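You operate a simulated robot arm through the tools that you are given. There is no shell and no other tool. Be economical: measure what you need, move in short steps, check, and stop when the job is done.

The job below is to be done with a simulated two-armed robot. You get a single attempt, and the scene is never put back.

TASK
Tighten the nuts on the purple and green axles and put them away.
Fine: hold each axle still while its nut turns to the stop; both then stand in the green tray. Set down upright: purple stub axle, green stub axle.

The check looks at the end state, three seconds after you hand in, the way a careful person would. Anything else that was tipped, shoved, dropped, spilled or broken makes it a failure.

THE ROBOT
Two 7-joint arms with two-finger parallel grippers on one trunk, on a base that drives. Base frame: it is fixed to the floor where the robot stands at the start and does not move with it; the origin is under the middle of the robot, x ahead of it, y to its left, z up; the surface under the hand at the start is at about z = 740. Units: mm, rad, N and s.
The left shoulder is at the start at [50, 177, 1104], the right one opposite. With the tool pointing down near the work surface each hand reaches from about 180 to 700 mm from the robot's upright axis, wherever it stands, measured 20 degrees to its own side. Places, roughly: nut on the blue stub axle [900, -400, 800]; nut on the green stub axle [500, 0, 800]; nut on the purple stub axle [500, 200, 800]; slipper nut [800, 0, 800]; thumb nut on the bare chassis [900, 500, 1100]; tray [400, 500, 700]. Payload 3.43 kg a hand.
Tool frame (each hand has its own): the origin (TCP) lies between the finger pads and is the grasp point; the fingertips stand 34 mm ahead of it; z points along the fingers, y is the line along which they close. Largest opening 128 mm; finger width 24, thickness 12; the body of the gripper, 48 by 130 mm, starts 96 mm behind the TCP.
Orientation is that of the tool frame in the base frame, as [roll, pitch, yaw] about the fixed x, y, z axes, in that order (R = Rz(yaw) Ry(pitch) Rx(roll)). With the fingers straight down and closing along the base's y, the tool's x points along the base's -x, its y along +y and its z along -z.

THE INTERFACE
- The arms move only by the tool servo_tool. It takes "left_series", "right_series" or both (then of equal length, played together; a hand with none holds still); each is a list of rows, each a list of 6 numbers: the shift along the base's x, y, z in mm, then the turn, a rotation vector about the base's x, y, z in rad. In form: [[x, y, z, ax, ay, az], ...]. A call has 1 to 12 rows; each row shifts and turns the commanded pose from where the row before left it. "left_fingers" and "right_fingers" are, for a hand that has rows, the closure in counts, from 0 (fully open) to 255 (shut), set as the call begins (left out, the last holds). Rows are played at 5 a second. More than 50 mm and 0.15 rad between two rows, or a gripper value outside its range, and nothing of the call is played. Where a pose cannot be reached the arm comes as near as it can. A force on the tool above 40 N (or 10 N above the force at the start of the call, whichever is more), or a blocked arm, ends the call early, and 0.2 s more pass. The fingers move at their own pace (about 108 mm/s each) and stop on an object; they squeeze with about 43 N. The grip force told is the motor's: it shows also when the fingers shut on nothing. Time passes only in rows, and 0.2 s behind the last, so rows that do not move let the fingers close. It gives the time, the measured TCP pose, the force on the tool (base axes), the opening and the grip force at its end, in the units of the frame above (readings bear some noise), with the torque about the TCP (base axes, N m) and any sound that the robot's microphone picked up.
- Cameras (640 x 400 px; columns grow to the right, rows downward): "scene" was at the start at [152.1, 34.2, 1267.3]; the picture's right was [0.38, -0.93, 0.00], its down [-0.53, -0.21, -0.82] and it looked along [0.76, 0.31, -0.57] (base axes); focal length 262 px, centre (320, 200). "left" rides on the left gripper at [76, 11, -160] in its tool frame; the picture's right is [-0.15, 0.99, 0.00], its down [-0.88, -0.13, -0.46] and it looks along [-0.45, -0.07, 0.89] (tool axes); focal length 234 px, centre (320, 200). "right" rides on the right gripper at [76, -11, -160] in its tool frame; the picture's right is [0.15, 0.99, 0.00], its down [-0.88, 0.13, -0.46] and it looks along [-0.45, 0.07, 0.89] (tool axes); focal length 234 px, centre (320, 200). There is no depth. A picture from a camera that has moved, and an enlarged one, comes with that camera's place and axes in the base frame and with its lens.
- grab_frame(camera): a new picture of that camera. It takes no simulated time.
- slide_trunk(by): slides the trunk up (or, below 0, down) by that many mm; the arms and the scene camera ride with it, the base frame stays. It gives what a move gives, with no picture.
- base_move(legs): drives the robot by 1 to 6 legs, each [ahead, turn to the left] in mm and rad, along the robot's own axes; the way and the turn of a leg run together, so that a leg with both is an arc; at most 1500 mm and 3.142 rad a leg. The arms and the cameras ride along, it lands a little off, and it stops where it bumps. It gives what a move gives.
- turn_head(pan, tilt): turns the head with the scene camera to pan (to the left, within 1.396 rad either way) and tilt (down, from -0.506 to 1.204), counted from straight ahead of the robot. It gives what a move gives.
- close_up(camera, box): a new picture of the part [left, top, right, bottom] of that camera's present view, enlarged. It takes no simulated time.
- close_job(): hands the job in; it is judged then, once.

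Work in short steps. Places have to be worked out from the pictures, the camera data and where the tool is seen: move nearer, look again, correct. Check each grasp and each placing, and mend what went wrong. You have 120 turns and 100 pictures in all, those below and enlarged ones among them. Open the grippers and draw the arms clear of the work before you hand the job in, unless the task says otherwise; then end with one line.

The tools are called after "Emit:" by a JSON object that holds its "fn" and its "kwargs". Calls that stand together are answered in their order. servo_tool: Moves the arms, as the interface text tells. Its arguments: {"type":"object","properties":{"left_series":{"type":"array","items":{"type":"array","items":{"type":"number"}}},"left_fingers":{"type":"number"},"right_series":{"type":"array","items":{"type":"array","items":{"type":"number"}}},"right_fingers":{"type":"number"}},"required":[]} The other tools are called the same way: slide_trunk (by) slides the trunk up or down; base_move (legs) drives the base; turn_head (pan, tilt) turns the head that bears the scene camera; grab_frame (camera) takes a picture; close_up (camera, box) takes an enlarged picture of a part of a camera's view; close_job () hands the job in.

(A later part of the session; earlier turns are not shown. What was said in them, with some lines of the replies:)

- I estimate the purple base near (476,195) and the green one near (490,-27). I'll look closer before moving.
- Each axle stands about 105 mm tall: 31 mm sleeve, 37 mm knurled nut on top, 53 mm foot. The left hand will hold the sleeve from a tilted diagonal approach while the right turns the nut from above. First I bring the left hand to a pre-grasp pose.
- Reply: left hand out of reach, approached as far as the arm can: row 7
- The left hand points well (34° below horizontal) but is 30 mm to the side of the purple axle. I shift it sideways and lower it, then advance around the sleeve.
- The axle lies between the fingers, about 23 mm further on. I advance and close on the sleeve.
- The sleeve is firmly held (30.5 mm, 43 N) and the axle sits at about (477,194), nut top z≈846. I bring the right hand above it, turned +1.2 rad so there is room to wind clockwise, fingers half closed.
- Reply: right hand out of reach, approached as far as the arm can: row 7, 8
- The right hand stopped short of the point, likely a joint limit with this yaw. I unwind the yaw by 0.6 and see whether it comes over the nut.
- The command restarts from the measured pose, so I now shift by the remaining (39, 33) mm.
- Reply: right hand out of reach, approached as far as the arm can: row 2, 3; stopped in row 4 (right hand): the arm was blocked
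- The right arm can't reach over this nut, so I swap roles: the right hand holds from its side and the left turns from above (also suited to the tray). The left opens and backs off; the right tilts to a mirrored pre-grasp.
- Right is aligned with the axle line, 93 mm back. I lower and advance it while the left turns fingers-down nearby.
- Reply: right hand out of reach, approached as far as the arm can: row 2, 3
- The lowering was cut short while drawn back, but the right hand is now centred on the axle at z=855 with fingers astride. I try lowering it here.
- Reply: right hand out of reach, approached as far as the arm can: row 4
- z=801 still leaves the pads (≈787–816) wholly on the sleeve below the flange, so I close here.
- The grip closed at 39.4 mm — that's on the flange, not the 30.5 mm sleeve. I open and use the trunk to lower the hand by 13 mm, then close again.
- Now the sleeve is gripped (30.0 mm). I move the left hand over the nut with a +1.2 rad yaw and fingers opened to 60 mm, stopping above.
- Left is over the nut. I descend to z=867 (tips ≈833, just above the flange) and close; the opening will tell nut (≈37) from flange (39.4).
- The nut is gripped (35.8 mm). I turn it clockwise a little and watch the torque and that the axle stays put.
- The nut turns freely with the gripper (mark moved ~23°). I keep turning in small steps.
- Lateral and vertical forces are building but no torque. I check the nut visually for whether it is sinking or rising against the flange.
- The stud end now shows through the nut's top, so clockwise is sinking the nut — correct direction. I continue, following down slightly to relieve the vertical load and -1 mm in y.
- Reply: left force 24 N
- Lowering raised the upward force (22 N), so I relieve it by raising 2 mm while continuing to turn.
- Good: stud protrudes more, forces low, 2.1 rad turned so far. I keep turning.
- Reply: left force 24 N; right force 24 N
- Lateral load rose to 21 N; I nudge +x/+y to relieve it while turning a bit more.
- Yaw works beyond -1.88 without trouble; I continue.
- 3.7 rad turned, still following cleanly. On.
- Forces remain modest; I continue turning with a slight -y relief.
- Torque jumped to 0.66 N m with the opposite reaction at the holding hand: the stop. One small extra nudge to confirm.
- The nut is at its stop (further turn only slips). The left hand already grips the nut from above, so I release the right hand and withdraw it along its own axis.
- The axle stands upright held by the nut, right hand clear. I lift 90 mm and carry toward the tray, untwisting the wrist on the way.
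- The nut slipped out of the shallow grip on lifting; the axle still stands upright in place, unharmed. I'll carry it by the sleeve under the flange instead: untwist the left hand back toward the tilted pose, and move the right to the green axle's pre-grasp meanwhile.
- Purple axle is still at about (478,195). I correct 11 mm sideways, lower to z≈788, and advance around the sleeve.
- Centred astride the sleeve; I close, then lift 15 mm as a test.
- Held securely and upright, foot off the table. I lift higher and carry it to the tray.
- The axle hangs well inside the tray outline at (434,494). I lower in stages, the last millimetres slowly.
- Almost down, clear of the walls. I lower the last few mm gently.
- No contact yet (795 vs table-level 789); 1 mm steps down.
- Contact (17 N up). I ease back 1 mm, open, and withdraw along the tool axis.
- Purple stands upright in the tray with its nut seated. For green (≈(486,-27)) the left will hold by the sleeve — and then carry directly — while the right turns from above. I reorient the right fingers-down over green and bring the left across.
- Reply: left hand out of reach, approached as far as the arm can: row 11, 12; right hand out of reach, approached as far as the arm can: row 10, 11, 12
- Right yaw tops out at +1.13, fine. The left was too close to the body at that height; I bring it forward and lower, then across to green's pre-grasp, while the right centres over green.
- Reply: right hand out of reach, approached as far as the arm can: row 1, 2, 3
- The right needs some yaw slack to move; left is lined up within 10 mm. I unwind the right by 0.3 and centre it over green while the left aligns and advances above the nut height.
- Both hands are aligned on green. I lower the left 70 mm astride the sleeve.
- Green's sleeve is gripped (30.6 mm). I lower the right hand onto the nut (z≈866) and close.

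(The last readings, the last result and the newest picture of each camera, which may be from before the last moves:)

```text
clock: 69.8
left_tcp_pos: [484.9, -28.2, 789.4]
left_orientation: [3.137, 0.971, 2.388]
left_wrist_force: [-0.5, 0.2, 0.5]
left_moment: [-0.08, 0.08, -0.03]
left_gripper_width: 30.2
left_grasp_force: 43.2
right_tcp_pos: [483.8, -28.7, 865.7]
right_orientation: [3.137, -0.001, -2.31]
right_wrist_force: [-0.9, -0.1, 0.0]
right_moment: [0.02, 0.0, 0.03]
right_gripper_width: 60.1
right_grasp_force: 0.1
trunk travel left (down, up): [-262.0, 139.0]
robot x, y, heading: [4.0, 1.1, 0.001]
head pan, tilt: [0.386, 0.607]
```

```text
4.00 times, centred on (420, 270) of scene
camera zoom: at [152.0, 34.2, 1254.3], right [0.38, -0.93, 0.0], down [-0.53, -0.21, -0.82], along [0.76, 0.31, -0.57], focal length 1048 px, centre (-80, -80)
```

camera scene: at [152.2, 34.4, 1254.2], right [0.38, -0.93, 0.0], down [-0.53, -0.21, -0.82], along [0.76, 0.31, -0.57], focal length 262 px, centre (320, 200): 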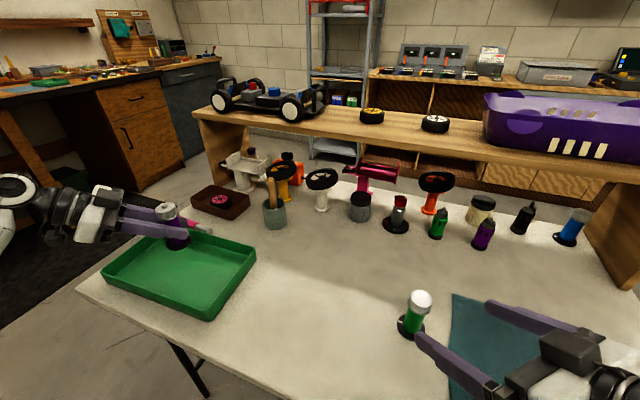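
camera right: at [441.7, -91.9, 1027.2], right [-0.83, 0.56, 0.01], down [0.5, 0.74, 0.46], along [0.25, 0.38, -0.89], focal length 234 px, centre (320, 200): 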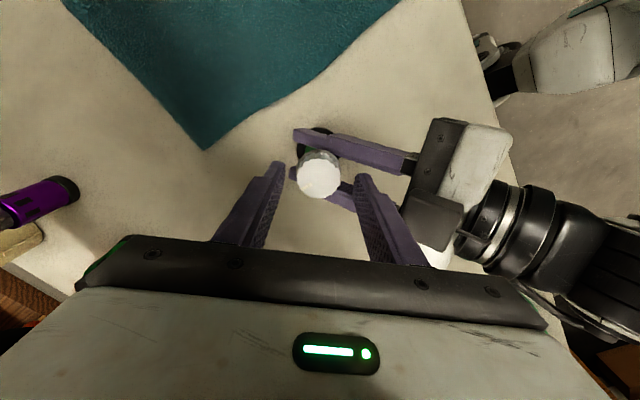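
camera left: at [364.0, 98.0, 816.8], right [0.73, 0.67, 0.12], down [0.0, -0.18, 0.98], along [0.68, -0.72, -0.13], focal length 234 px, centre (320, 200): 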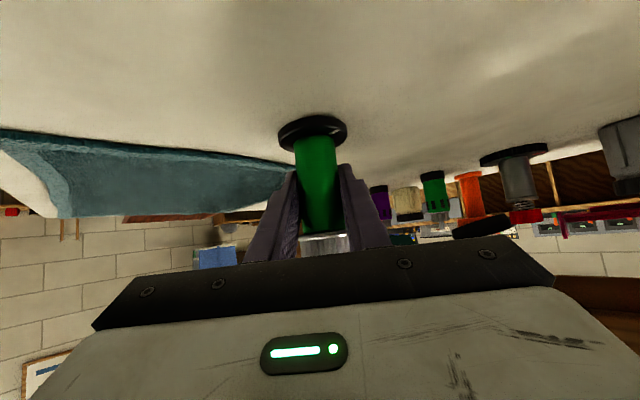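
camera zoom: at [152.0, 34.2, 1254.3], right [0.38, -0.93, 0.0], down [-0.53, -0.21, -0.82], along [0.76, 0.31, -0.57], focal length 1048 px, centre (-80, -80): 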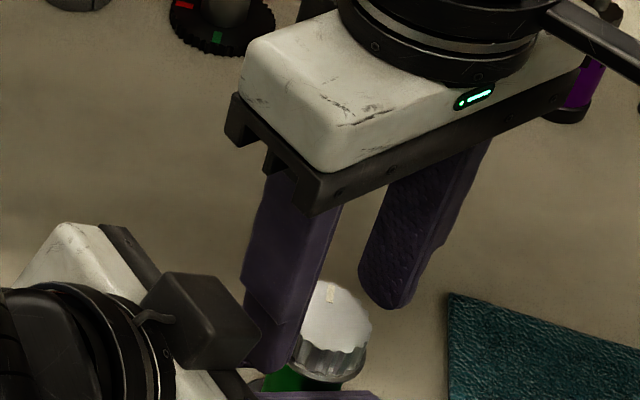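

Centred. I close on the nut and begin turning clockwise.

Emit:
{"fn": "servo_tool", "kwargs": {"right_series": [[0, 0, 0, 0, 0, 0], [0, 0, 0, 0, 0, 0], [0, 0, 0, 0, 0, 0], [0, 0, 0, 0, 0, -0.1], [0, 0, 0, 0, 0, -0.1], [0, 0, 0, 0, 0, -0.1], [0, 0, 0, 0, 0, -0.1]], "right_fingers": 255}}

Emit:
{"fn": "close_up", "kwargs": {"camera": "right", "box": [240, 100, 400, 200]}}

```text
clock: 71.4
left_tcp_pos: [483.8, -27.8, 788.0]
left_orientation: [3.138, 0.97, 2.386]
left_wrist_force: [-12.4, 8.0, 5.6]
left_moment: [-0.35, -0.57, -0.03]
left_gripper_width: 30.7
left_grasp_force: 42.3
right_tcp_pos: [484.8, -28.8, 865.9]
right_orientation: [3.138, -0.001, -2.716]
right_wrist_force: [12.2, -7.8, 0.5]
right_moment: [-0.34, -0.3, 0.0]
right_gripper_width: 35.5
right_grasp_force: 43.2
trunk travel left (down, up): [-262.0, 139.0]
robot x, y, heading: [-2.0, 1.7, -0.004]
head pan, tilt: [0.386, 0.607]
```

```text
4.00 times, centred on (320, 150) of right
camera zoom: at [420.1, -71.0, 1027.1], right [-0.54, 0.84, 0.0], down [0.75, 0.48, 0.46], along [0.38, 0.25, -0.89], focal length 937 px, centre (320, 400)
```

zoom: 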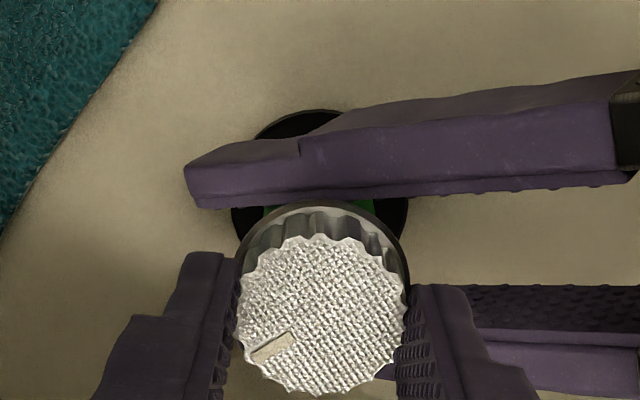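

Nut gripped (35.5 mm) and turning. I relieve the side load slightly and continue.

Emit:
{"fn": "servo_tool", "kwargs": {"right_series": [[0.7, -0.5, 0, 0, 0, -0.12], [0.7, -0.5, 0, 0, 0, -0.12], [0, 0, 0, 0, 0, -0.12], [0, 0, 0, 0, 0, -0.12], [0, 0, 0, 0, 0, -0.12], [0, 0, 0, 0, 0, -0.12], [0, 0, 0, 0, 0, -0.12]]}}

```text
clock: 73.0
left_tcp_pos: [484.0, -28.6, 788.3]
left_orientation: [3.136, 0.969, 2.387]
left_wrist_force: [-0.1, 0.8, 0.2]
left_moment: [-0.2, 0.03, 0.0]
left_gripper_width: 30.5
left_grasp_force: 43.0
right_tcp_pos: [483.6, -28.9, 866.7]
right_orientation: [3.137, -0.004, 2.731]
right_wrist_force: [0.8, -1.3, 2.0]
right_moment: [0.05, -0.01, -0.07]
right_gripper_width: 35.5
right_grasp_force: 43.4
trunk travel left (down, up): [-262.0, 139.0]
robot x, y, heading: [-0.8, -1.2, 0.003]
head pan, tilt: [0.386, 0.607]
```

Forces are near zero; continue turning.

Emit:
{"fn": "servo_tool", "kwargs": {"right_series": [[0, 0, 0, 0, 0, -0.12], [0, 0, 0, 0, 0, -0.12], [0, 0, 0, 0, 0, -0.12], [0, 0, 0, 0, 0, -0.12], [0, 0, 0, 0, 0, -0.12], [0, 0, 0, 0, 0, -0.12], [0, 0, 0, 0, 0, -0.12]]}}

Emit:
{"fn": "close_up", "kwargs": {"camera": "right", "box": [240, 100, 400, 200]}}

```text
clock: 74.6
left_tcp_pos: [484.7, -28.8, 789.2]
left_orientation: [3.137, 0.971, 2.388]
left_wrist_force: [7.8, 1.8, -0.6]
left_moment: [-0.04, 0.24, 0.0]
left_gripper_width: 30.3
left_grasp_force: 42.7
right_tcp_pos: [484.5, -28.9, 865.6]
right_orientation: [3.136, -0.003, 1.889]
right_wrist_force: [-6.8, -0.5, 4.2]
right_moment: [0.05, 0.29, 0.04]
right_gripper_width: 35.5
right_grasp_force: 42.8
trunk travel left (down, up): [-262.0, 139.0]
robot x, y, heading: [2.1, -0.9, 0.0]
head pan, tilt: [0.386, 0.607]
```

```text
4.00 times, centred on (320, 150) of right
camera zoom: at [449.5, 38.4, 1027.2], right [0.89, 0.45, 0.01], down [0.4, -0.8, 0.45], along [0.21, -0.4, -0.89], focal length 937 px, centre (320, 400)
```

zoom: 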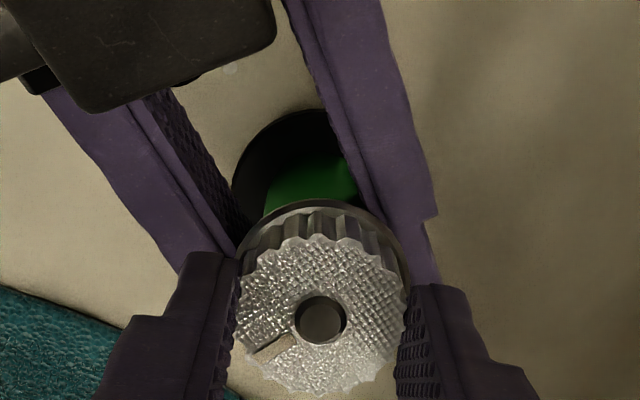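

Stud emerging as with purple; continue.

Emit:
{"fn": "servo_tool", "kwargs": {"right_series": [[-0.5, 0, 0, 0, 0, -0.12], [-0.5, 0, 0, 0, 0, -0.12], [0, 0, 0, 0, 0, -0.12], [0, 0, 0, 0, 0, -0.12], [0, 0, 0, 0, 0, -0.12], [0, 0, 0, 0, 0, -0.12], [0, 0, 0, 0, 0, -0.12]]}}

```text
clock: 76.2
left_tcp_pos: [485.4, -28.1, 790.1]
left_orientation: [3.136, 0.972, 2.387]
left_wrist_force: [12.9, -1.3, 0.4]
left_moment: [-0.08, 0.69, 0.01]
left_gripper_width: 30.7
left_grasp_force: 42.7
right_tcp_pos: [485.2, -30.5, 866.8]
right_orientation: [3.139, -0.002, 1.049]
right_wrist_force: [-13.5, 1.5, -1.8]
right_moment: [0.15, 0.43, -0.02]
right_gripper_width: 35.3
right_grasp_force: 43.0
trunk travel left (down, up): [-262.0, 139.0]
robot x, y, heading: [3.1, -2.4, -0.003]
head pan, tilt: [0.386, 0.607]
```

Modest side load (-13 N x); I relieve it by −1 mm and continue.

Emit:
{"fn": "servo_tool", "kwargs": {"right_series": [[-0.7, 0, 0, 0, 0, -0.1], [-0.7, 0, 0, 0, 0, -0.1], [0, 0, 0, 0, 0, -0.1], [0, 0, 0, 0, 0, -0.1], [0, 0, 0, 0, 0, -0.1], [0, 0, 0, 0, 0, -0.1]]}}

```text
clock: 77.6
left_tcp_pos: [484.3, -29.6, 788.9]
left_orientation: [3.14, 0.969, 2.387]
left_wrist_force: [4.2, -0.3, 3.7]
left_moment: [0.1, 0.21, -0.02]
left_gripper_width: 30.3
left_grasp_force: 43.5
right_tcp_pos: [483.4, -28.9, 866.1]
right_orientation: [3.136, -0.002, 0.448]
right_wrist_force: [-3.6, 1.5, -2.0]
right_moment: [-0.04, 0.12, 0.0]
right_gripper_width: 35.3
right_grasp_force: 43.2
trunk travel left (down, up): [-262.0, 139.0]
robot x, y, heading: [-0.3, -0.3, 0.002]
head pan, tilt: [0.386, 0.607]
```

3.5 rad turned with no torque; keep going.

Emit:
{"fn": "servo_tool", "kwargs": {"right_series": [[0, 0, 0, 0, 0, -0.1], [0, 0, 0, 0, 0, -0.1], [0, 0, 0, 0, 0, -0.1], [0, 0, 0, 0, 0, -0.1], [0, 0, 0, 0, 0, -0.1], [0, 0, 0, 0, 0, -0.1]]}}

Emit:
{"fn": "close_up", "kwargs": {"camera": "right", "box": [240, 100, 400, 200]}}

```text
clock: 79.0
left_tcp_pos: [483.9, -29.5, 789.8]
left_orientation: [3.138, 0.973, 2.389]
left_wrist_force: [3.3, -5.3, 2.8]
left_moment: [0.18, 0.28, 0.0]
left_gripper_width: 30.1
left_grasp_force: 43.4
right_tcp_pos: [484.7, -30.1, 866.6]
right_orientation: [3.139, -0.001, -0.151]
right_wrist_force: [-4.2, 5.2, -2.0]
right_moment: [0.23, -0.04, -0.03]
right_gripper_width: 35.8
right_grasp_force: 43.0
trunk travel left (down, up): [-262.0, 139.0]
robot x, y, heading: [1.0, -1.9, 0.001]
head pan, tilt: [0.386, 0.607]
```

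```text
4.00 times, centred on (320, 150) of right
camera zoom: at [560.1, -29.1, 1027.3], right [0.0, -1.0, 0.0], down [-0.89, 0.01, 0.46], along [-0.46, 0.0, -0.89], focal length 937 px, centre (320, 400)
```

zoom: 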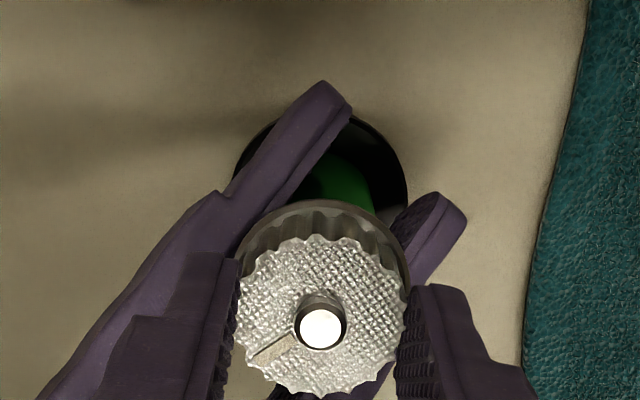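

Still following; 4.1 rad. Continue, watching torque.

Emit:
{"fn": "servo_tool", "kwargs": {"right_series": [[0, 0, 0, 0, 0, -0.1], [0, 0, 0, 0, 0, -0.1], [0, 0, 0, 0, 0, -0.1], [0, 0, 0, 0, 0, -0.1], [0, 0, 0, 0, 0, -0.1]]}}

```text
clock: 80.2
left_tcp_pos: [483.4, -28.3, 789.1]
left_orientation: [3.14, 0.97, 2.387]
left_wrist_force: [-0.7, -6.4, 0.5]
left_moment: [0.01, -0.28, 0.02]
left_gripper_width: 30.4
left_grasp_force: 43.1
right_tcp_pos: [483.5, -30.0, 865.6]
right_orientation: [3.139, -0.002, -0.654]
right_wrist_force: [1.9, 6.5, 3.3]
right_moment: [0.45, 0.05, -0.01]
right_gripper_width: 35.6
right_grasp_force: 42.4
trunk travel left (down, up): [-262.0, 139.0]
robot x, y, heading: [0.5, 1.4, 0.003]
head pan, tilt: [0.386, 0.607]
```

4.6 rad, no stop yet; continue.

Emit:
{"fn": "servo_tool", "kwargs": {"right_series": [[0, 0, 0, 0, 0, -0.1], [0, 0, 0, 0, 0, -0.1], [0, 0, 0, 0, 0, -0.1], [0, 0, 0, 0, 0, -0.1]]}}

```text
clock: 81.2
left_tcp_pos: [482.0, -30.3, 788.9]
left_orientation: [3.138, 0.971, 2.387]
left_wrist_force: [-13.3, -4.0, 3.0]
left_moment: [0.22, -0.51, -0.41]
left_gripper_width: 30.5
left_grasp_force: 42.7
right_tcp_pos: [484.6, -30.6, 865.4]
right_orientation: [3.139, -0.005, -1.056]
right_wrist_force: [13.6, 1.6, 1.8]
right_moment: [-0.21, -0.29, 0.49]
right_gripper_width: 35.7
right_grasp_force: 43.1
trunk travel left (down, up): [-262.0, 139.0]
robot x, y, heading: [-1.5, -0.1, 0.002]
head pan, tilt: [0.386, 0.607]
```

Torque has jumped to 0.49 N m with matching reaction: the stop is reached. A final small nudge to seat it.

Emit:
{"fn": "servo_tool", "kwargs": {"right_series": [[0, 0, 0, 0, 0, -0.05], [0, 0, 0, 0, 0, -0.04], [0, 0, 0, 0, 0, 0]]}}

Emit:
{"fn": "close_up", "kwargs": {"camera": "right", "box": [240, 100, 400, 200]}}

```text
clock: 82.0
left_tcp_pos: [482.6, -30.0, 788.6]
left_orientation: [3.14, 0.972, 2.387]
left_wrist_force: [-24.1, -0.6, 5.3]
left_moment: [0.22, -1.29, -0.46]
left_gripper_width: 30.4
left_grasp_force: 43.1
right_tcp_pos: [483.5, -30.8, 866.2]
right_orientation: [3.142, -0.006, -1.143]
right_wrist_force: [23.3, 1.8, -4.2]
right_moment: [-0.19, -0.54, 0.41]
right_gripper_width: 35.6
right_grasp_force: 43.0
trunk travel left (down, up): [-262.0, 139.0]
robot x, y, heading: [-2.7, -4.1, -0.003]
head pan, tilt: [0.386, 0.607]
```

```text
4.00 times, centred on (320, 150) of right
camera zoom: at [525.9, -93.9, 1027.4], right [-0.84, -0.54, 0.0], down [-0.48, 0.75, 0.45], along [-0.24, 0.38, -0.89], focal length 937 px, centre (320, 400)
```

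zoom: 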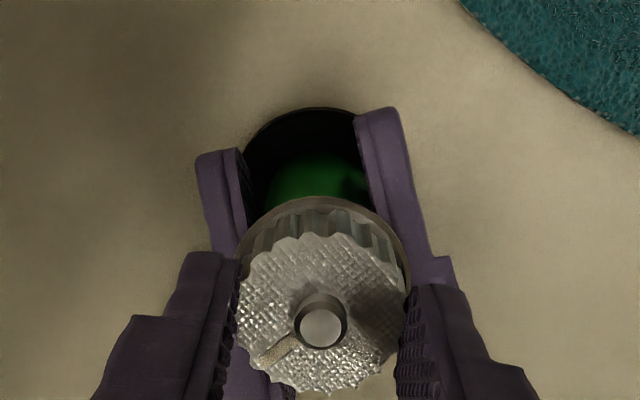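

Torque plateaus and it slips — tight. I open the right hand partway and raise it clear, then move it to its side.

Emit:
{"fn": "servo_tool", "kwargs": {"right_series": [[0, 0, 0, 0, 0, 0], [0, 0, 0, 0, 0, 0], [0, 0, 20, 0, 0, 0], [0, 0, 30, 0, 0, 0], [0, 0, 30, 0, 0, 0], [0, 0, 30, 0, 0, 0], [0, -20, 20, 0, 0, 0], [-5, -30, 0, 0, 0, 0], [-5, -30, 0, 0, 0, 0], [-5, -30, 0, 0, 0, 0], [-5, -30, 0, 0, 0, 0]], "right_fingers": 135}}

Emit:
{"fn": "grab_frame", "kwargs": {"camera": "scene"}}

```text
clock: 84.4
left_tcp_pos: [484.2, -28.6, 789.2]
left_orientation: [3.137, 0.971, 2.387]
left_wrist_force: [-1.2, -1.8, 0.7]
left_moment: [-0.05, 0.1, 0.03]
left_gripper_width: 30.3
left_grasp_force: 42.9
right_tcp_pos: [464.7, -170.5, 996.3]
right_orientation: [3.137, -0.002, -1.14]
right_wrist_force: [0.1, -0.1, -0.2]
right_moment: [0.01, 0.0, 0.01]
right_gripper_width: 60.1
right_grasp_force: 0.1
trunk travel left (down, up): [-262.0, 139.0]
robot x, y, heading: [-0.9, -0.5, -0.003]
head pan, tilt: [0.386, 0.607]
```

```text
33 pictures are left
camera scene: at [151.9, 33.9, 1254.3], right [0.38, -0.93, 0.0], down [-0.53, -0.21, -0.82], along [0.76, 0.31, -0.57], focal length 262 px, centre (320, 200)
```

scene: 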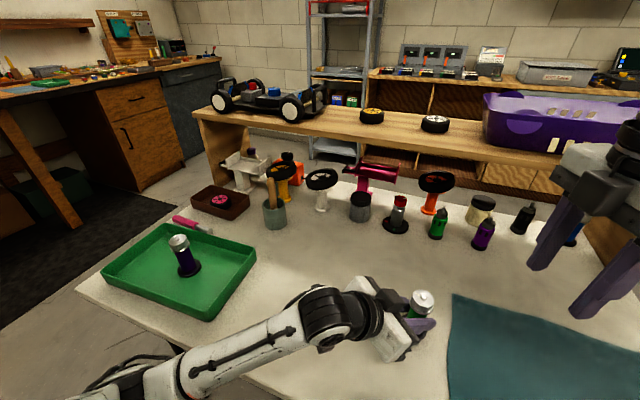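

Both nuts done; purple stands well. I lift green by the sleeve and carry it toward the tray, aiming at (378,412) so the gripper stays clear of purple.

Emit:
{"fn": "servo_tool", "kwargs": {"left_series": [[0, 0, 10, 0, 0, 0], [0, 0, 30, 0, 0, 0], [0, 0, 30, 0, 0, 0], [0, 0, 30, 0, 0, 0], [0, 30, 0, 0, 0, 0], [0, 35, 0, 0, 0, 0], [0, 35, 0, 0, 0, 0], [0, 35, 0, 0, 0, 0], [0, 35, 0, 0, 0, 0], [0, 35, 0, 0, 0, 0], [0, 35, 0, 0, 0, 0], [0, 20, 0, 0, 0, 0]]}}

Emit:
{"fn": "servo_tool", "kwargs": {"left_series": [[-15, 25, 0, 0, 0, 0], [-15, 25, 0, 0, 0, 0], [-15, 25, 0, 0, 0, 0], [-15, 25, 0, 0, 0, 0], [-15, 25, 0, 0, 0, 0], [-15, 25, 0, 0, 0, 0], [-16, 30, 0, 0, 0, 0], [0, 0, 0, 0, 0, 0]]}}

Emit:
{"fn": "grab_frame", "kwargs": {"camera": "scene"}}

Emit:
{"fn": "grab_frame", "kwargs": {"camera": "left"}}

```text
clock: 87.0
left_tcp_pos: [485.1, 232.8, 889.8]
left_orientation: [3.137, 0.97, 2.39]
left_wrist_force: [1.1, 0.1, -1.2]
left_moment: [-0.02, 0.03, -0.04]
left_gripper_width: 30.4
left_grasp_force: 42.5
right_tcp_pos: [464.6, -169.3, 996.9]
right_orientation: [3.137, -0.003, -1.14]
right_wrist_force: [-0.8, 0.7, 0.0]
right_moment: [0.01, 0.0, 0.0]
right_gripper_width: 60.3
right_grasp_force: 0.0
trunk travel left (down, up): [-262.0, 139.0]
robot x, y, heading: [3.6, -0.3, -0.001]
head pan, tilt: [0.386, 0.607]
```

```text
clock: 88.8
left_tcp_pos: [376.9, 408.7, 889.8]
left_orientation: [3.136, 0.971, 2.388]
left_wrist_force: [-0.4, -1.0, -1.3]
left_moment: [0.02, 0.02, 0.02]
left_gripper_width: 30.6
left_grasp_force: 42.8
right_tcp_pos: [464.7, -169.6, 996.3]
right_orientation: [3.136, -0.001, -1.142]
right_wrist_force: [1.1, 0.0, 0.0]
right_moment: [0.02, -0.02, 0.01]
right_gripper_width: 60.3
right_grasp_force: 0.0
trunk travel left (down, up): [-262.0, 139.0]
robot x, y, heading: [1.5, -0.4, -0.007]
head pan, tilt: [0.386, 0.607]
```

```text
32 pictures are left
camera scene: at [152.2, 34.2, 1254.3], right [0.38, -0.93, 0.0], down [-0.53, -0.21, -0.82], along [0.76, 0.31, -0.57], focal length 262 px, centre (320, 200)
```

scene: 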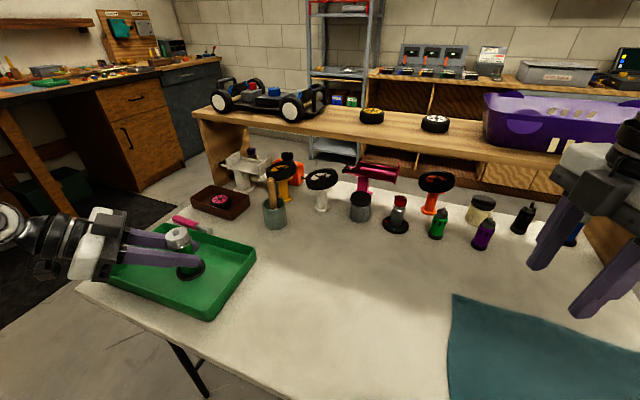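

```text
31 pictures are left
camera left: at [257.1, 536.6, 917.1], right [0.74, 0.67, 0.12], down [0.0, -0.18, 0.98], along [0.68, -0.72, -0.13], focal length 234 px, centre (320, 200)
```

left: 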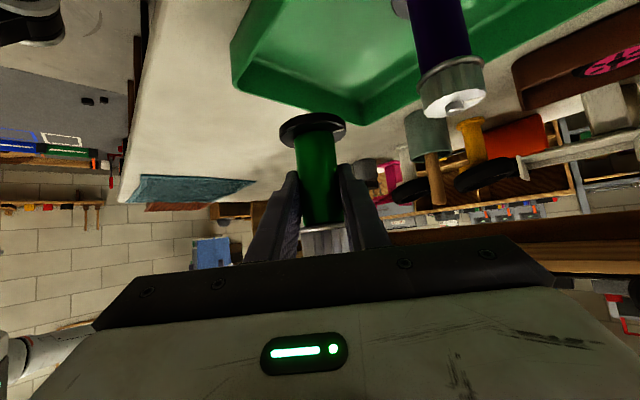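

Before lowering I check the clearance to the tray's near wall more closely.

Emit:
{"fn": "close_up", "kwargs": {"camera": "left", "box": [200, 0, 480, 175]}}

Emit:
{"fn": "close_up", "kwargs": {"camera": "scene", "box": [80, 210, 272, 330]}}

```text
2.29 times, centred on (340, 88) of left
camera zoom: at [257.1, 536.6, 917.1], right [0.74, 0.67, 0.12], down [0.0, -0.18, 0.98], along [0.68, -0.72, -0.13], focal length 535 px, centre (274, 457)
```

zoom: 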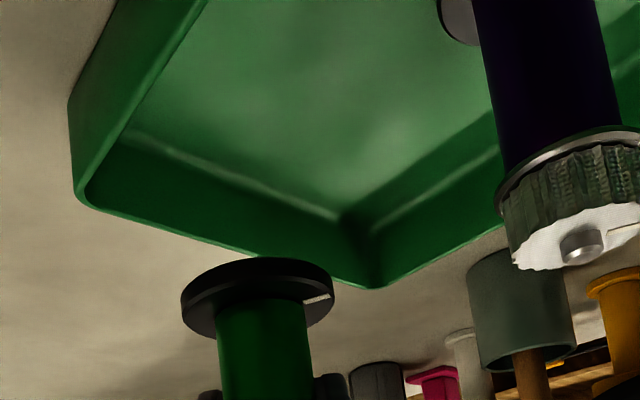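

```text
3.33 times, centred on (176, 270) of scene
camera zoom: at [152.2, 34.2, 1254.3], right [0.38, -0.93, 0.0], down [-0.53, -0.21, -0.82], along [0.76, 0.31, -0.57], focal length 873 px, centre (800, -33)
```

zoom: 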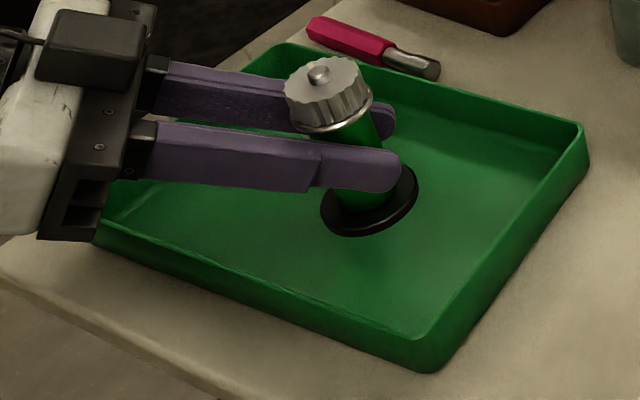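

The near wall's inside edge is at x≈362, so I shift to (402,420) and yaw +0.3 to swing the gripper body away from purple.

Emit:
{"fn": "servo_tool", "kwargs": {"left_series": [[8.3, 3.7, 0, 0, 0, 0.1], [8.3, 3.7, 0, 0, 0, 0.1], [8.4, 3.6, 0, 0, 0, 0.1], [0, 0, -20, 0, 0, 0], [0, 0, -20, 0, 0, 0], [0, 0, 0, 0, 0, 0]]}}

Emit:
{"fn": "close_up", "kwargs": {"camera": "left", "box": [200, 0, 480, 175]}}

Emit:
{"fn": "close_up", "kwargs": {"camera": "scene", "box": [80, 210, 272, 330]}}

```text
clock: 90.2
left_tcp_pos: [404.8, 422.0, 848.0]
left_orientation: [3.138, 0.97, 2.687]
left_wrist_force: [0.5, 0.0, -0.7]
left_moment: [0.03, -0.03, 0.0]
left_gripper_width: 30.1
left_grasp_force: 42.8
right_tcp_pos: [465.1, -169.9, 996.0]
right_orientation: [3.136, -0.002, -1.141]
right_wrist_force: [-0.7, -0.4, 0.6]
right_moment: [0.03, -0.03, -0.01]
right_gripper_width: 60.4
right_grasp_force: 0.1
trunk travel left (down, up): [-262.0, 139.0]
robot x, y, heading: [2.1, -2.4, -0.002]
head pan, tilt: [0.386, 0.607]
```

```text
2.29 times, centred on (340, 88) of left
camera zoom: at [252.7, 506.7, 874.9], right [0.5, 0.85, 0.12], down [0.05, -0.17, 0.98], along [0.86, -0.49, -0.13], focal length 535 px, centre (274, 457)
```

zoom: 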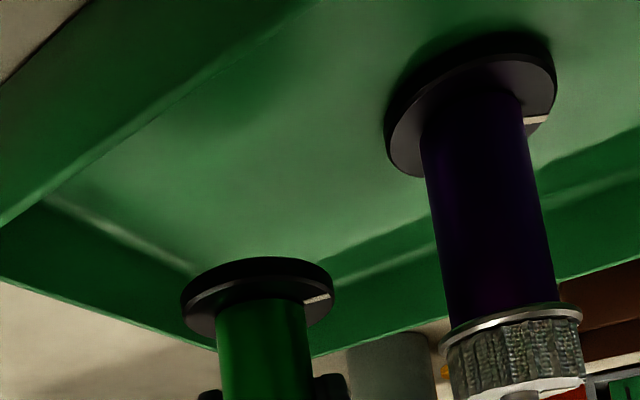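

```text
3.33 times, centred on (176, 270) of scene
camera zoom: at [152.2, 34.3, 1254.3], right [0.38, -0.93, 0.0], down [-0.53, -0.21, -0.82], along [0.76, 0.31, -0.57], focal length 873 px, centre (800, -33)
```

zoom: 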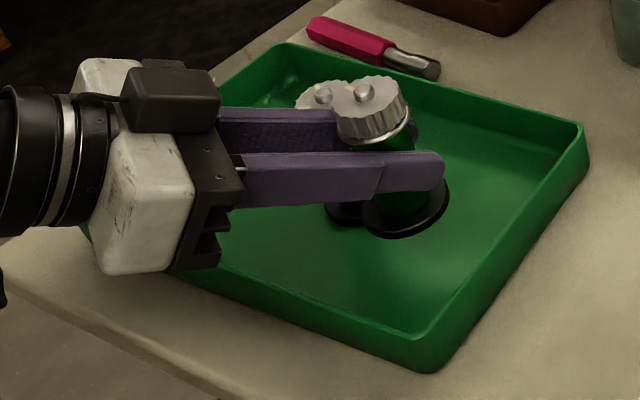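

The landing spot is clear of walls and purple's foot. I lower, slow at the end.

Emit:
{"fn": "servo_tool", "kwargs": {"left_series": [[0, 0, -14, 0, 0, 0], [0, 0, -14, 0, 0, 0], [0, 0, -12, 0, 0, 0], [0, 0, -6, 0, 0, 0], [0, 0, -2, 0, 0, 0], [0, 0, 0, 0, 0, 0]]}}

Emit:
{"fn": "close_up", "kwargs": {"camera": "left", "box": [200, 0, 480, 175]}}

```text
clock: 91.6
left_tcp_pos: [403.5, 422.7, 800.3]
left_orientation: [3.138, 0.971, 2.689]
left_wrist_force: [0.4, -0.1, -1.3]
left_moment: [0.02, 0.02, -0.02]
left_gripper_width: 30.3
left_grasp_force: 42.5
right_tcp_pos: [465.3, -169.2, 996.7]
right_orientation: [3.136, -0.003, -1.139]
right_wrist_force: [-0.5, 0.6, -0.5]
right_moment: [-0.02, 0.0, -0.01]
right_gripper_width: 60.2
right_grasp_force: 0.1
trunk travel left (down, up): [-262.0, 139.0]
robot x, y, heading: [1.2, 1.5, -0.004]
head pan, tilt: [0.386, 0.607]
```

```text
2.29 times, centred on (340, 88) of left
camera zoom: at [251.6, 508.0, 827.7], right [0.51, 0.85, 0.12], down [0.05, -0.17, 0.98], along [0.86, -0.49, -0.13], focal length 535 px, centre (274, 457)
```

zoom: 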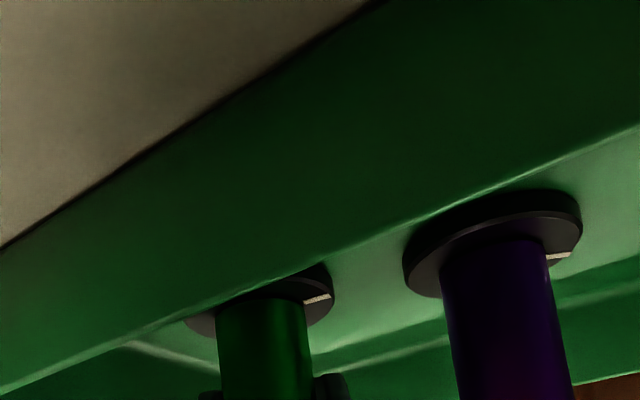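

Still free at z=800; continue with 1–2 mm steps.

Emit:
{"fn": "servo_tool", "kwargs": {"left_series": [[0, 0, -2, 0, 0, 0], [0, 0, -1.5, 0, 0, 0], [0, 0, -1, 0, 0, 0], [0, 0, -1, 0, 0, 0], [0, 0, 0, 0, 0, 0]]}}

```text
clock: 92.8
left_tcp_pos: [405.3, 421.9, 798.7]
left_orientation: [3.127, 0.978, 2.681]
left_wrist_force: [-3.8, 1.5, 24.6]
left_moment: [-0.01, 0.63, 0.01]
left_gripper_width: 30.1
left_grasp_force: 42.8
right_tcp_pos: [463.3, -170.1, 996.8]
right_orientation: [3.138, -0.002, -1.139]
right_wrist_force: [0.7, -0.4, -0.2]
right_moment: [0.01, -0.03, -0.02]
right_gripper_width: 60.6
right_grasp_force: 0.2
trunk travel left (down, up): [-262.0, 139.0]
robot x, y, heading: [0.4, 4.9, -0.0]
head pan, tilt: [0.386, 0.607]
```

Contact came about 4 mm higher than expected; I check what is touching before releasing.

Emit:
{"fn": "close_up", "kwargs": {"camera": "scene", "box": [90, 215, 250, 315]}}

Emit:
{"fn": "grab_frame", "kwargs": {"camera": "left"}}

```text
4.00 times, centred on (170, 265) of scene
camera zoom: at [150.3, 32.7, 1254.9], right [0.38, -0.93, 0.0], down [-0.53, -0.21, -0.82], along [0.76, 0.31, -0.57], focal length 1048 px, centre (920, -60)
```

zoom: 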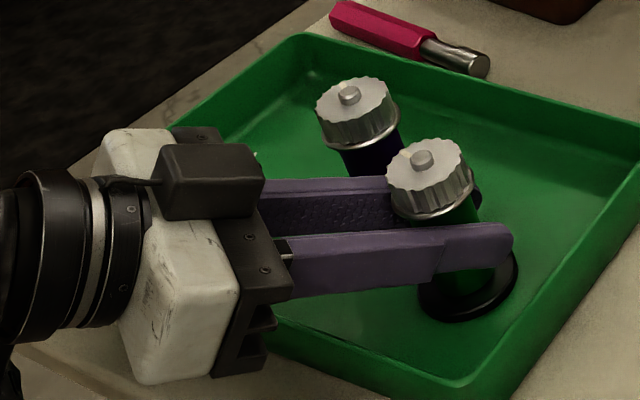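

```text
24 pictures are left
camera left: at [252.1, 507.7, 825.4], right [0.5, 0.85, 0.13], down [0.04, -0.17, 0.98], along [0.86, -0.49, -0.12], focal length 234 px, centre (320, 200)
```

left: 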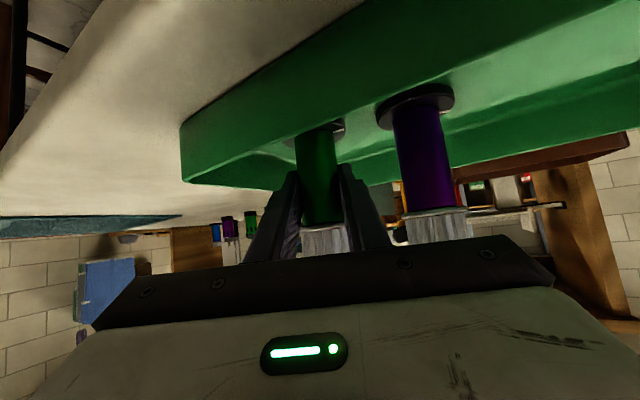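

Foot may be riding on the floor fillet by the near wall. I lift 6 mm, shift +12 mm in x, and lower again.

Emit:
{"fn": "servo_tool", "kwargs": {"left_series": [[0, 0, 6, 0, 0, 0], [6, 0, 0, 0, 0, 0], [6, 0, 0, 0, 0, 0], [0, 0, -3, 0, 0, 0], [0, 0, -1, 0, 0, 0], [0, 0, 0, 0, 0, 0]]}}

```text
clock: 94.2
left_tcp_pos: [416.5, 422.0, 798.3]
left_orientation: [3.132, 0.975, 2.685]
left_wrist_force: [-1.5, 4.8, 15.1]
left_moment: [0.16, 0.28, -0.01]
left_gripper_width: 30.2
left_grasp_force: 43.0
right_tcp_pos: [464.7, -169.8, 996.0]
right_orientation: [3.139, -0.002, -1.139]
right_wrist_force: [-0.7, 0.5, -0.3]
right_moment: [0.0, -0.02, 0.05]
right_gripper_width: 60.2
right_grasp_force: 0.1
trunk travel left (down, up): [-262.0, 139.0]
robot x, y, heading: [3.8, -0.3, -0.001]
head pan, tilt: [0.386, 0.607]
```

Same height again, so it's a consistent flat contact — the axle probably sits a few mm lower in the grip than purple did. I look closely at the foot.

Emit:
{"fn": "close_up", "kwargs": {"camera": "scene", "box": [170, 240, 234, 300]}}

Emit:
{"fn": "close_up", "kwargs": {"camera": "left", "box": [240, 80, 480, 230]}}

```text
6.67 times, centred on (202, 270) of scene
camera zoom: at [151.1, 33.6, 1254.6], right [0.38, -0.93, 0.0], down [-0.53, -0.21, -0.82], along [0.76, 0.31, -0.57], focal length 1747 px, centre (1107, -267)
```

zoom: 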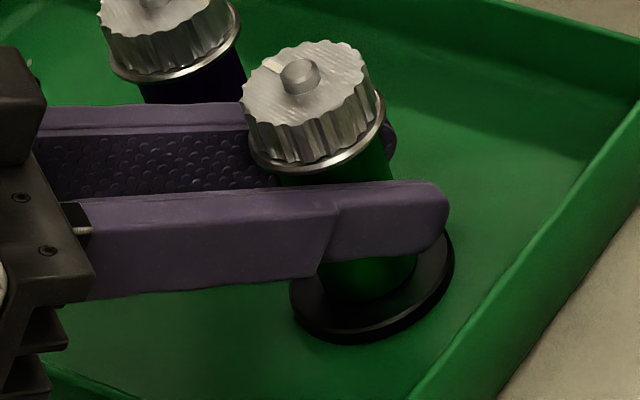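

```text
2.67 times, centred on (360, 155) of left
camera zoom: at [262.9, 508.1, 825.9], right [0.5, 0.85, 0.13], down [0.05, -0.17, 0.98], along [0.86, -0.49, -0.13], focal length 624 px, centre (213, 320)
```

zoom: 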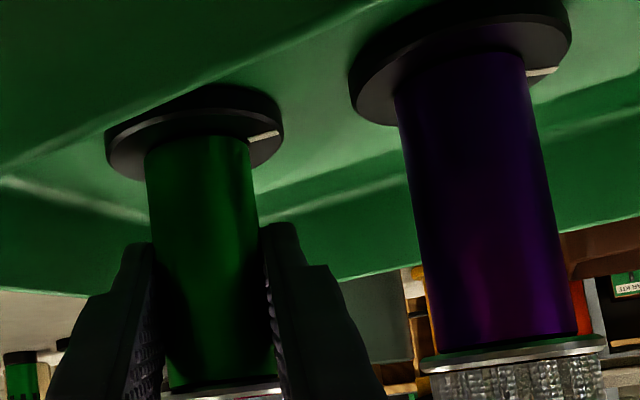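

It sits flat on the tray floor. I ease 1 mm up, open to 55 mm, and withdraw along the tool axis.

Emit:
{"fn": "servo_tool", "kwargs": {"left_series": [[0, 0, 1, 0, 0, 0], [0, 0, 0, 0, 0, 0]]}}

Emit:
{"fn": "servo_tool", "kwargs": {"left_series": [[0, 0, 0, 0, 0, 0], [0, 0, 0, 0, 0, 0], [0, 0, 0, 0, 0, 0]], "left_fingers": 145}}

Emit:
{"fn": "close_up", "kwargs": {"camera": "scene", "box": [90, 215, 250, 315]}}

```text
clock: 94.8
left_tcp_pos: [415.2, 422.6, 799.3]
left_orientation: [3.135, 0.973, 2.686]
left_wrist_force: [2.8, 3.1, 12.1]
left_moment: [-0.05, -0.19, 0.1]
left_gripper_width: 30.0
left_grasp_force: 43.2
right_tcp_pos: [464.7, -169.9, 995.3]
right_orientation: [3.137, -0.001, -1.138]
right_wrist_force: [0.1, 0.3, -0.8]
right_moment: [0.02, 0.04, 0.0]
right_gripper_width: 60.2
right_grasp_force: 0.1
trunk travel left (down, up): [-262.0, 139.0]
robot x, y, heading: [0.2, -0.4, -0.003]
head pan, tilt: [0.386, 0.607]
```

```text
clock: 95.6
left_tcp_pos: [416.5, 420.6, 796.5]
left_orientation: [3.137, 0.971, 2.687]
left_wrist_force: [-0.1, -0.5, 0.2]
left_moment: [0.04, 0.0, -0.02]
left_gripper_width: 55.5
left_grasp_force: 0.1
right_tcp_pos: [465.6, -170.1, 995.9]
right_orientation: [3.135, -0.002, -1.138]
right_wrist_force: [0.1, 0.2, -0.7]
right_moment: [0.01, -0.01, 0.01]
right_gripper_width: 60.3
right_grasp_force: 0.0
trunk travel left (down, up): [-262.0, 139.0]
robot x, y, heading: [1.2, -1.4, 0.003]
head pan, tilt: [0.386, 0.607]
```

```text
4.00 times, centred on (170, 265) of scene
camera zoom: at [152.1, 34.2, 1254.3], right [0.38, -0.93, 0.0], down [-0.53, -0.21, -0.82], along [0.76, 0.31, -0.57], focal length 1048 px, centre (920, -60)
```

zoom: 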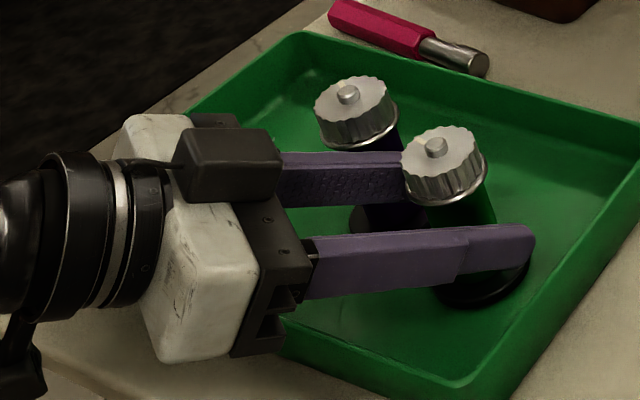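

Released and still upright; contact had been through the axle. I withdraw along the tool axis, then up.

Emit:
{"fn": "servo_tool", "kwargs": {"left_series": [[-14.8, 7.3, 11.3, 0, 0, 0], [-14.8, 7.3, 11.3, 0, 0, 0], [-14.8, 7.3, 11.3, 0, 0, 0], [-14.8, 7.3, 11.3, 0, 0, 0], [-8, 4, 25, 0, 0, 0], [0, 0, 40, 0, 0, 0], [0, 0, 40, 0, 0, 0], [0, 0, 0, 0, 0, 0]]}}

Emit:
{"fn": "grab_frame", "kwargs": {"camera": "scene"}}

Emit:
{"fn": "close_up", "kwargs": {"camera": "scene", "box": [90, 215, 250, 315]}}

```text
clock: 97.4
left_tcp_pos: [345.6, 458.4, 949.1]
left_orientation: [3.139, 0.971, 2.688]
left_wrist_force: [-0.2, 0.6, 0.8]
left_moment: [0.02, -0.04, 0.01]
left_gripper_width: 55.1
left_grasp_force: 0.0
right_tcp_pos: [464.8, -169.2, 996.0]
right_orientation: [3.135, -0.002, -1.137]
right_wrist_force: [-0.3, -0.5, 0.6]
right_moment: [-0.01, 0.0, 0.03]
right_gripper_width: 60.2
right_grasp_force: 0.1
trunk travel left (down, up): [-262.0, 139.0]
robot x, y, heading: [-0.2, 0.5, -0.003]
head pan, tilt: [0.386, 0.607]
```

```text
20 pictures are left
camera scene: at [152.1, 34.2, 1254.3], right [0.38, -0.93, 0.0], down [-0.53, -0.21, -0.82], along [0.76, 0.31, -0.57], focal length 262 px, centre (320, 200)
```

scene: 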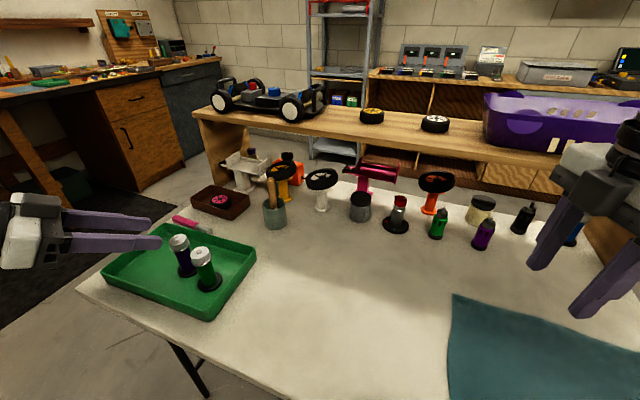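

```text
4.00 times, centred on (170, 265) of scene
camera zoom: at [152.1, 34.2, 1254.3], right [0.38, -0.93, 0.0], down [-0.53, -0.21, -0.82], along [0.76, 0.31, -0.57], focal length 1048 px, centre (920, -60)
```

zoom: 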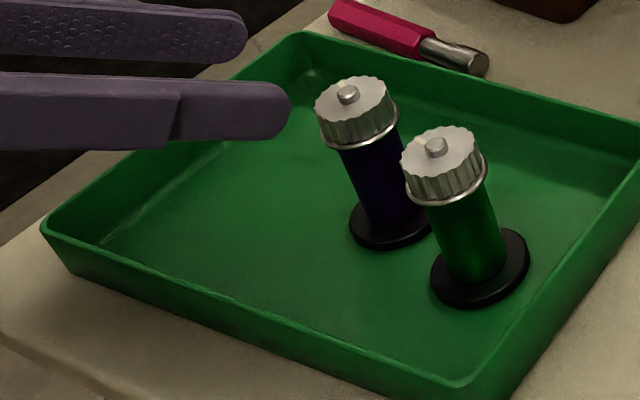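

Both axles stand upright in the tray with nuts seated and studs showing equally; nothing else moved. I open both grippers fully clear of the work.

Emit:
{"fn": "servo_tool", "kwargs": {"left_series": [[0, 0, 30, 0, 0, 0], [0, 0, 30, 0, 0, 0], [0, 0, 0, 0, 0, 0]], "left_fingers": 0, "right_series": [[0, 0, 20, 0, 0, 0], [0, 0, 20, 0, 0, 0], [0, 0, 0, 0, 0, 0]], "right_fingers": 0}}

```text
clock: 98.2
left_tcp_pos: [348.8, 456.9, 1009.7]
left_orientation: [3.14, 0.969, 2.689]
left_wrist_force: [-0.4, 1.0, -1.3]
left_moment: [0.0, 0.0, 0.03]
left_gripper_width: 127.9
left_grasp_force: 0.2
right_tcp_pos: [464.7, -170.0, 1037.4]
right_orientation: [3.137, -0.001, -1.14]
right_wrist_force: [0.5, 0.4, -0.7]
right_moment: [0.02, 0.01, -0.01]
right_gripper_width: 127.9
right_grasp_force: 0.1
trunk travel left (down, up): [-262.0, 139.0]
robot x, y, heading: [-2.7, -1.7, -0.002]
head pan, tilt: [0.386, 0.607]
```

Everything is clear, so I hand in.

Emit:
{"fn": "close_job", "kwargs": {}}

```text
The job is handed in.
```

The purple and green stub axles both have their nuts turned to the stop, and both stand upright in the green tray.
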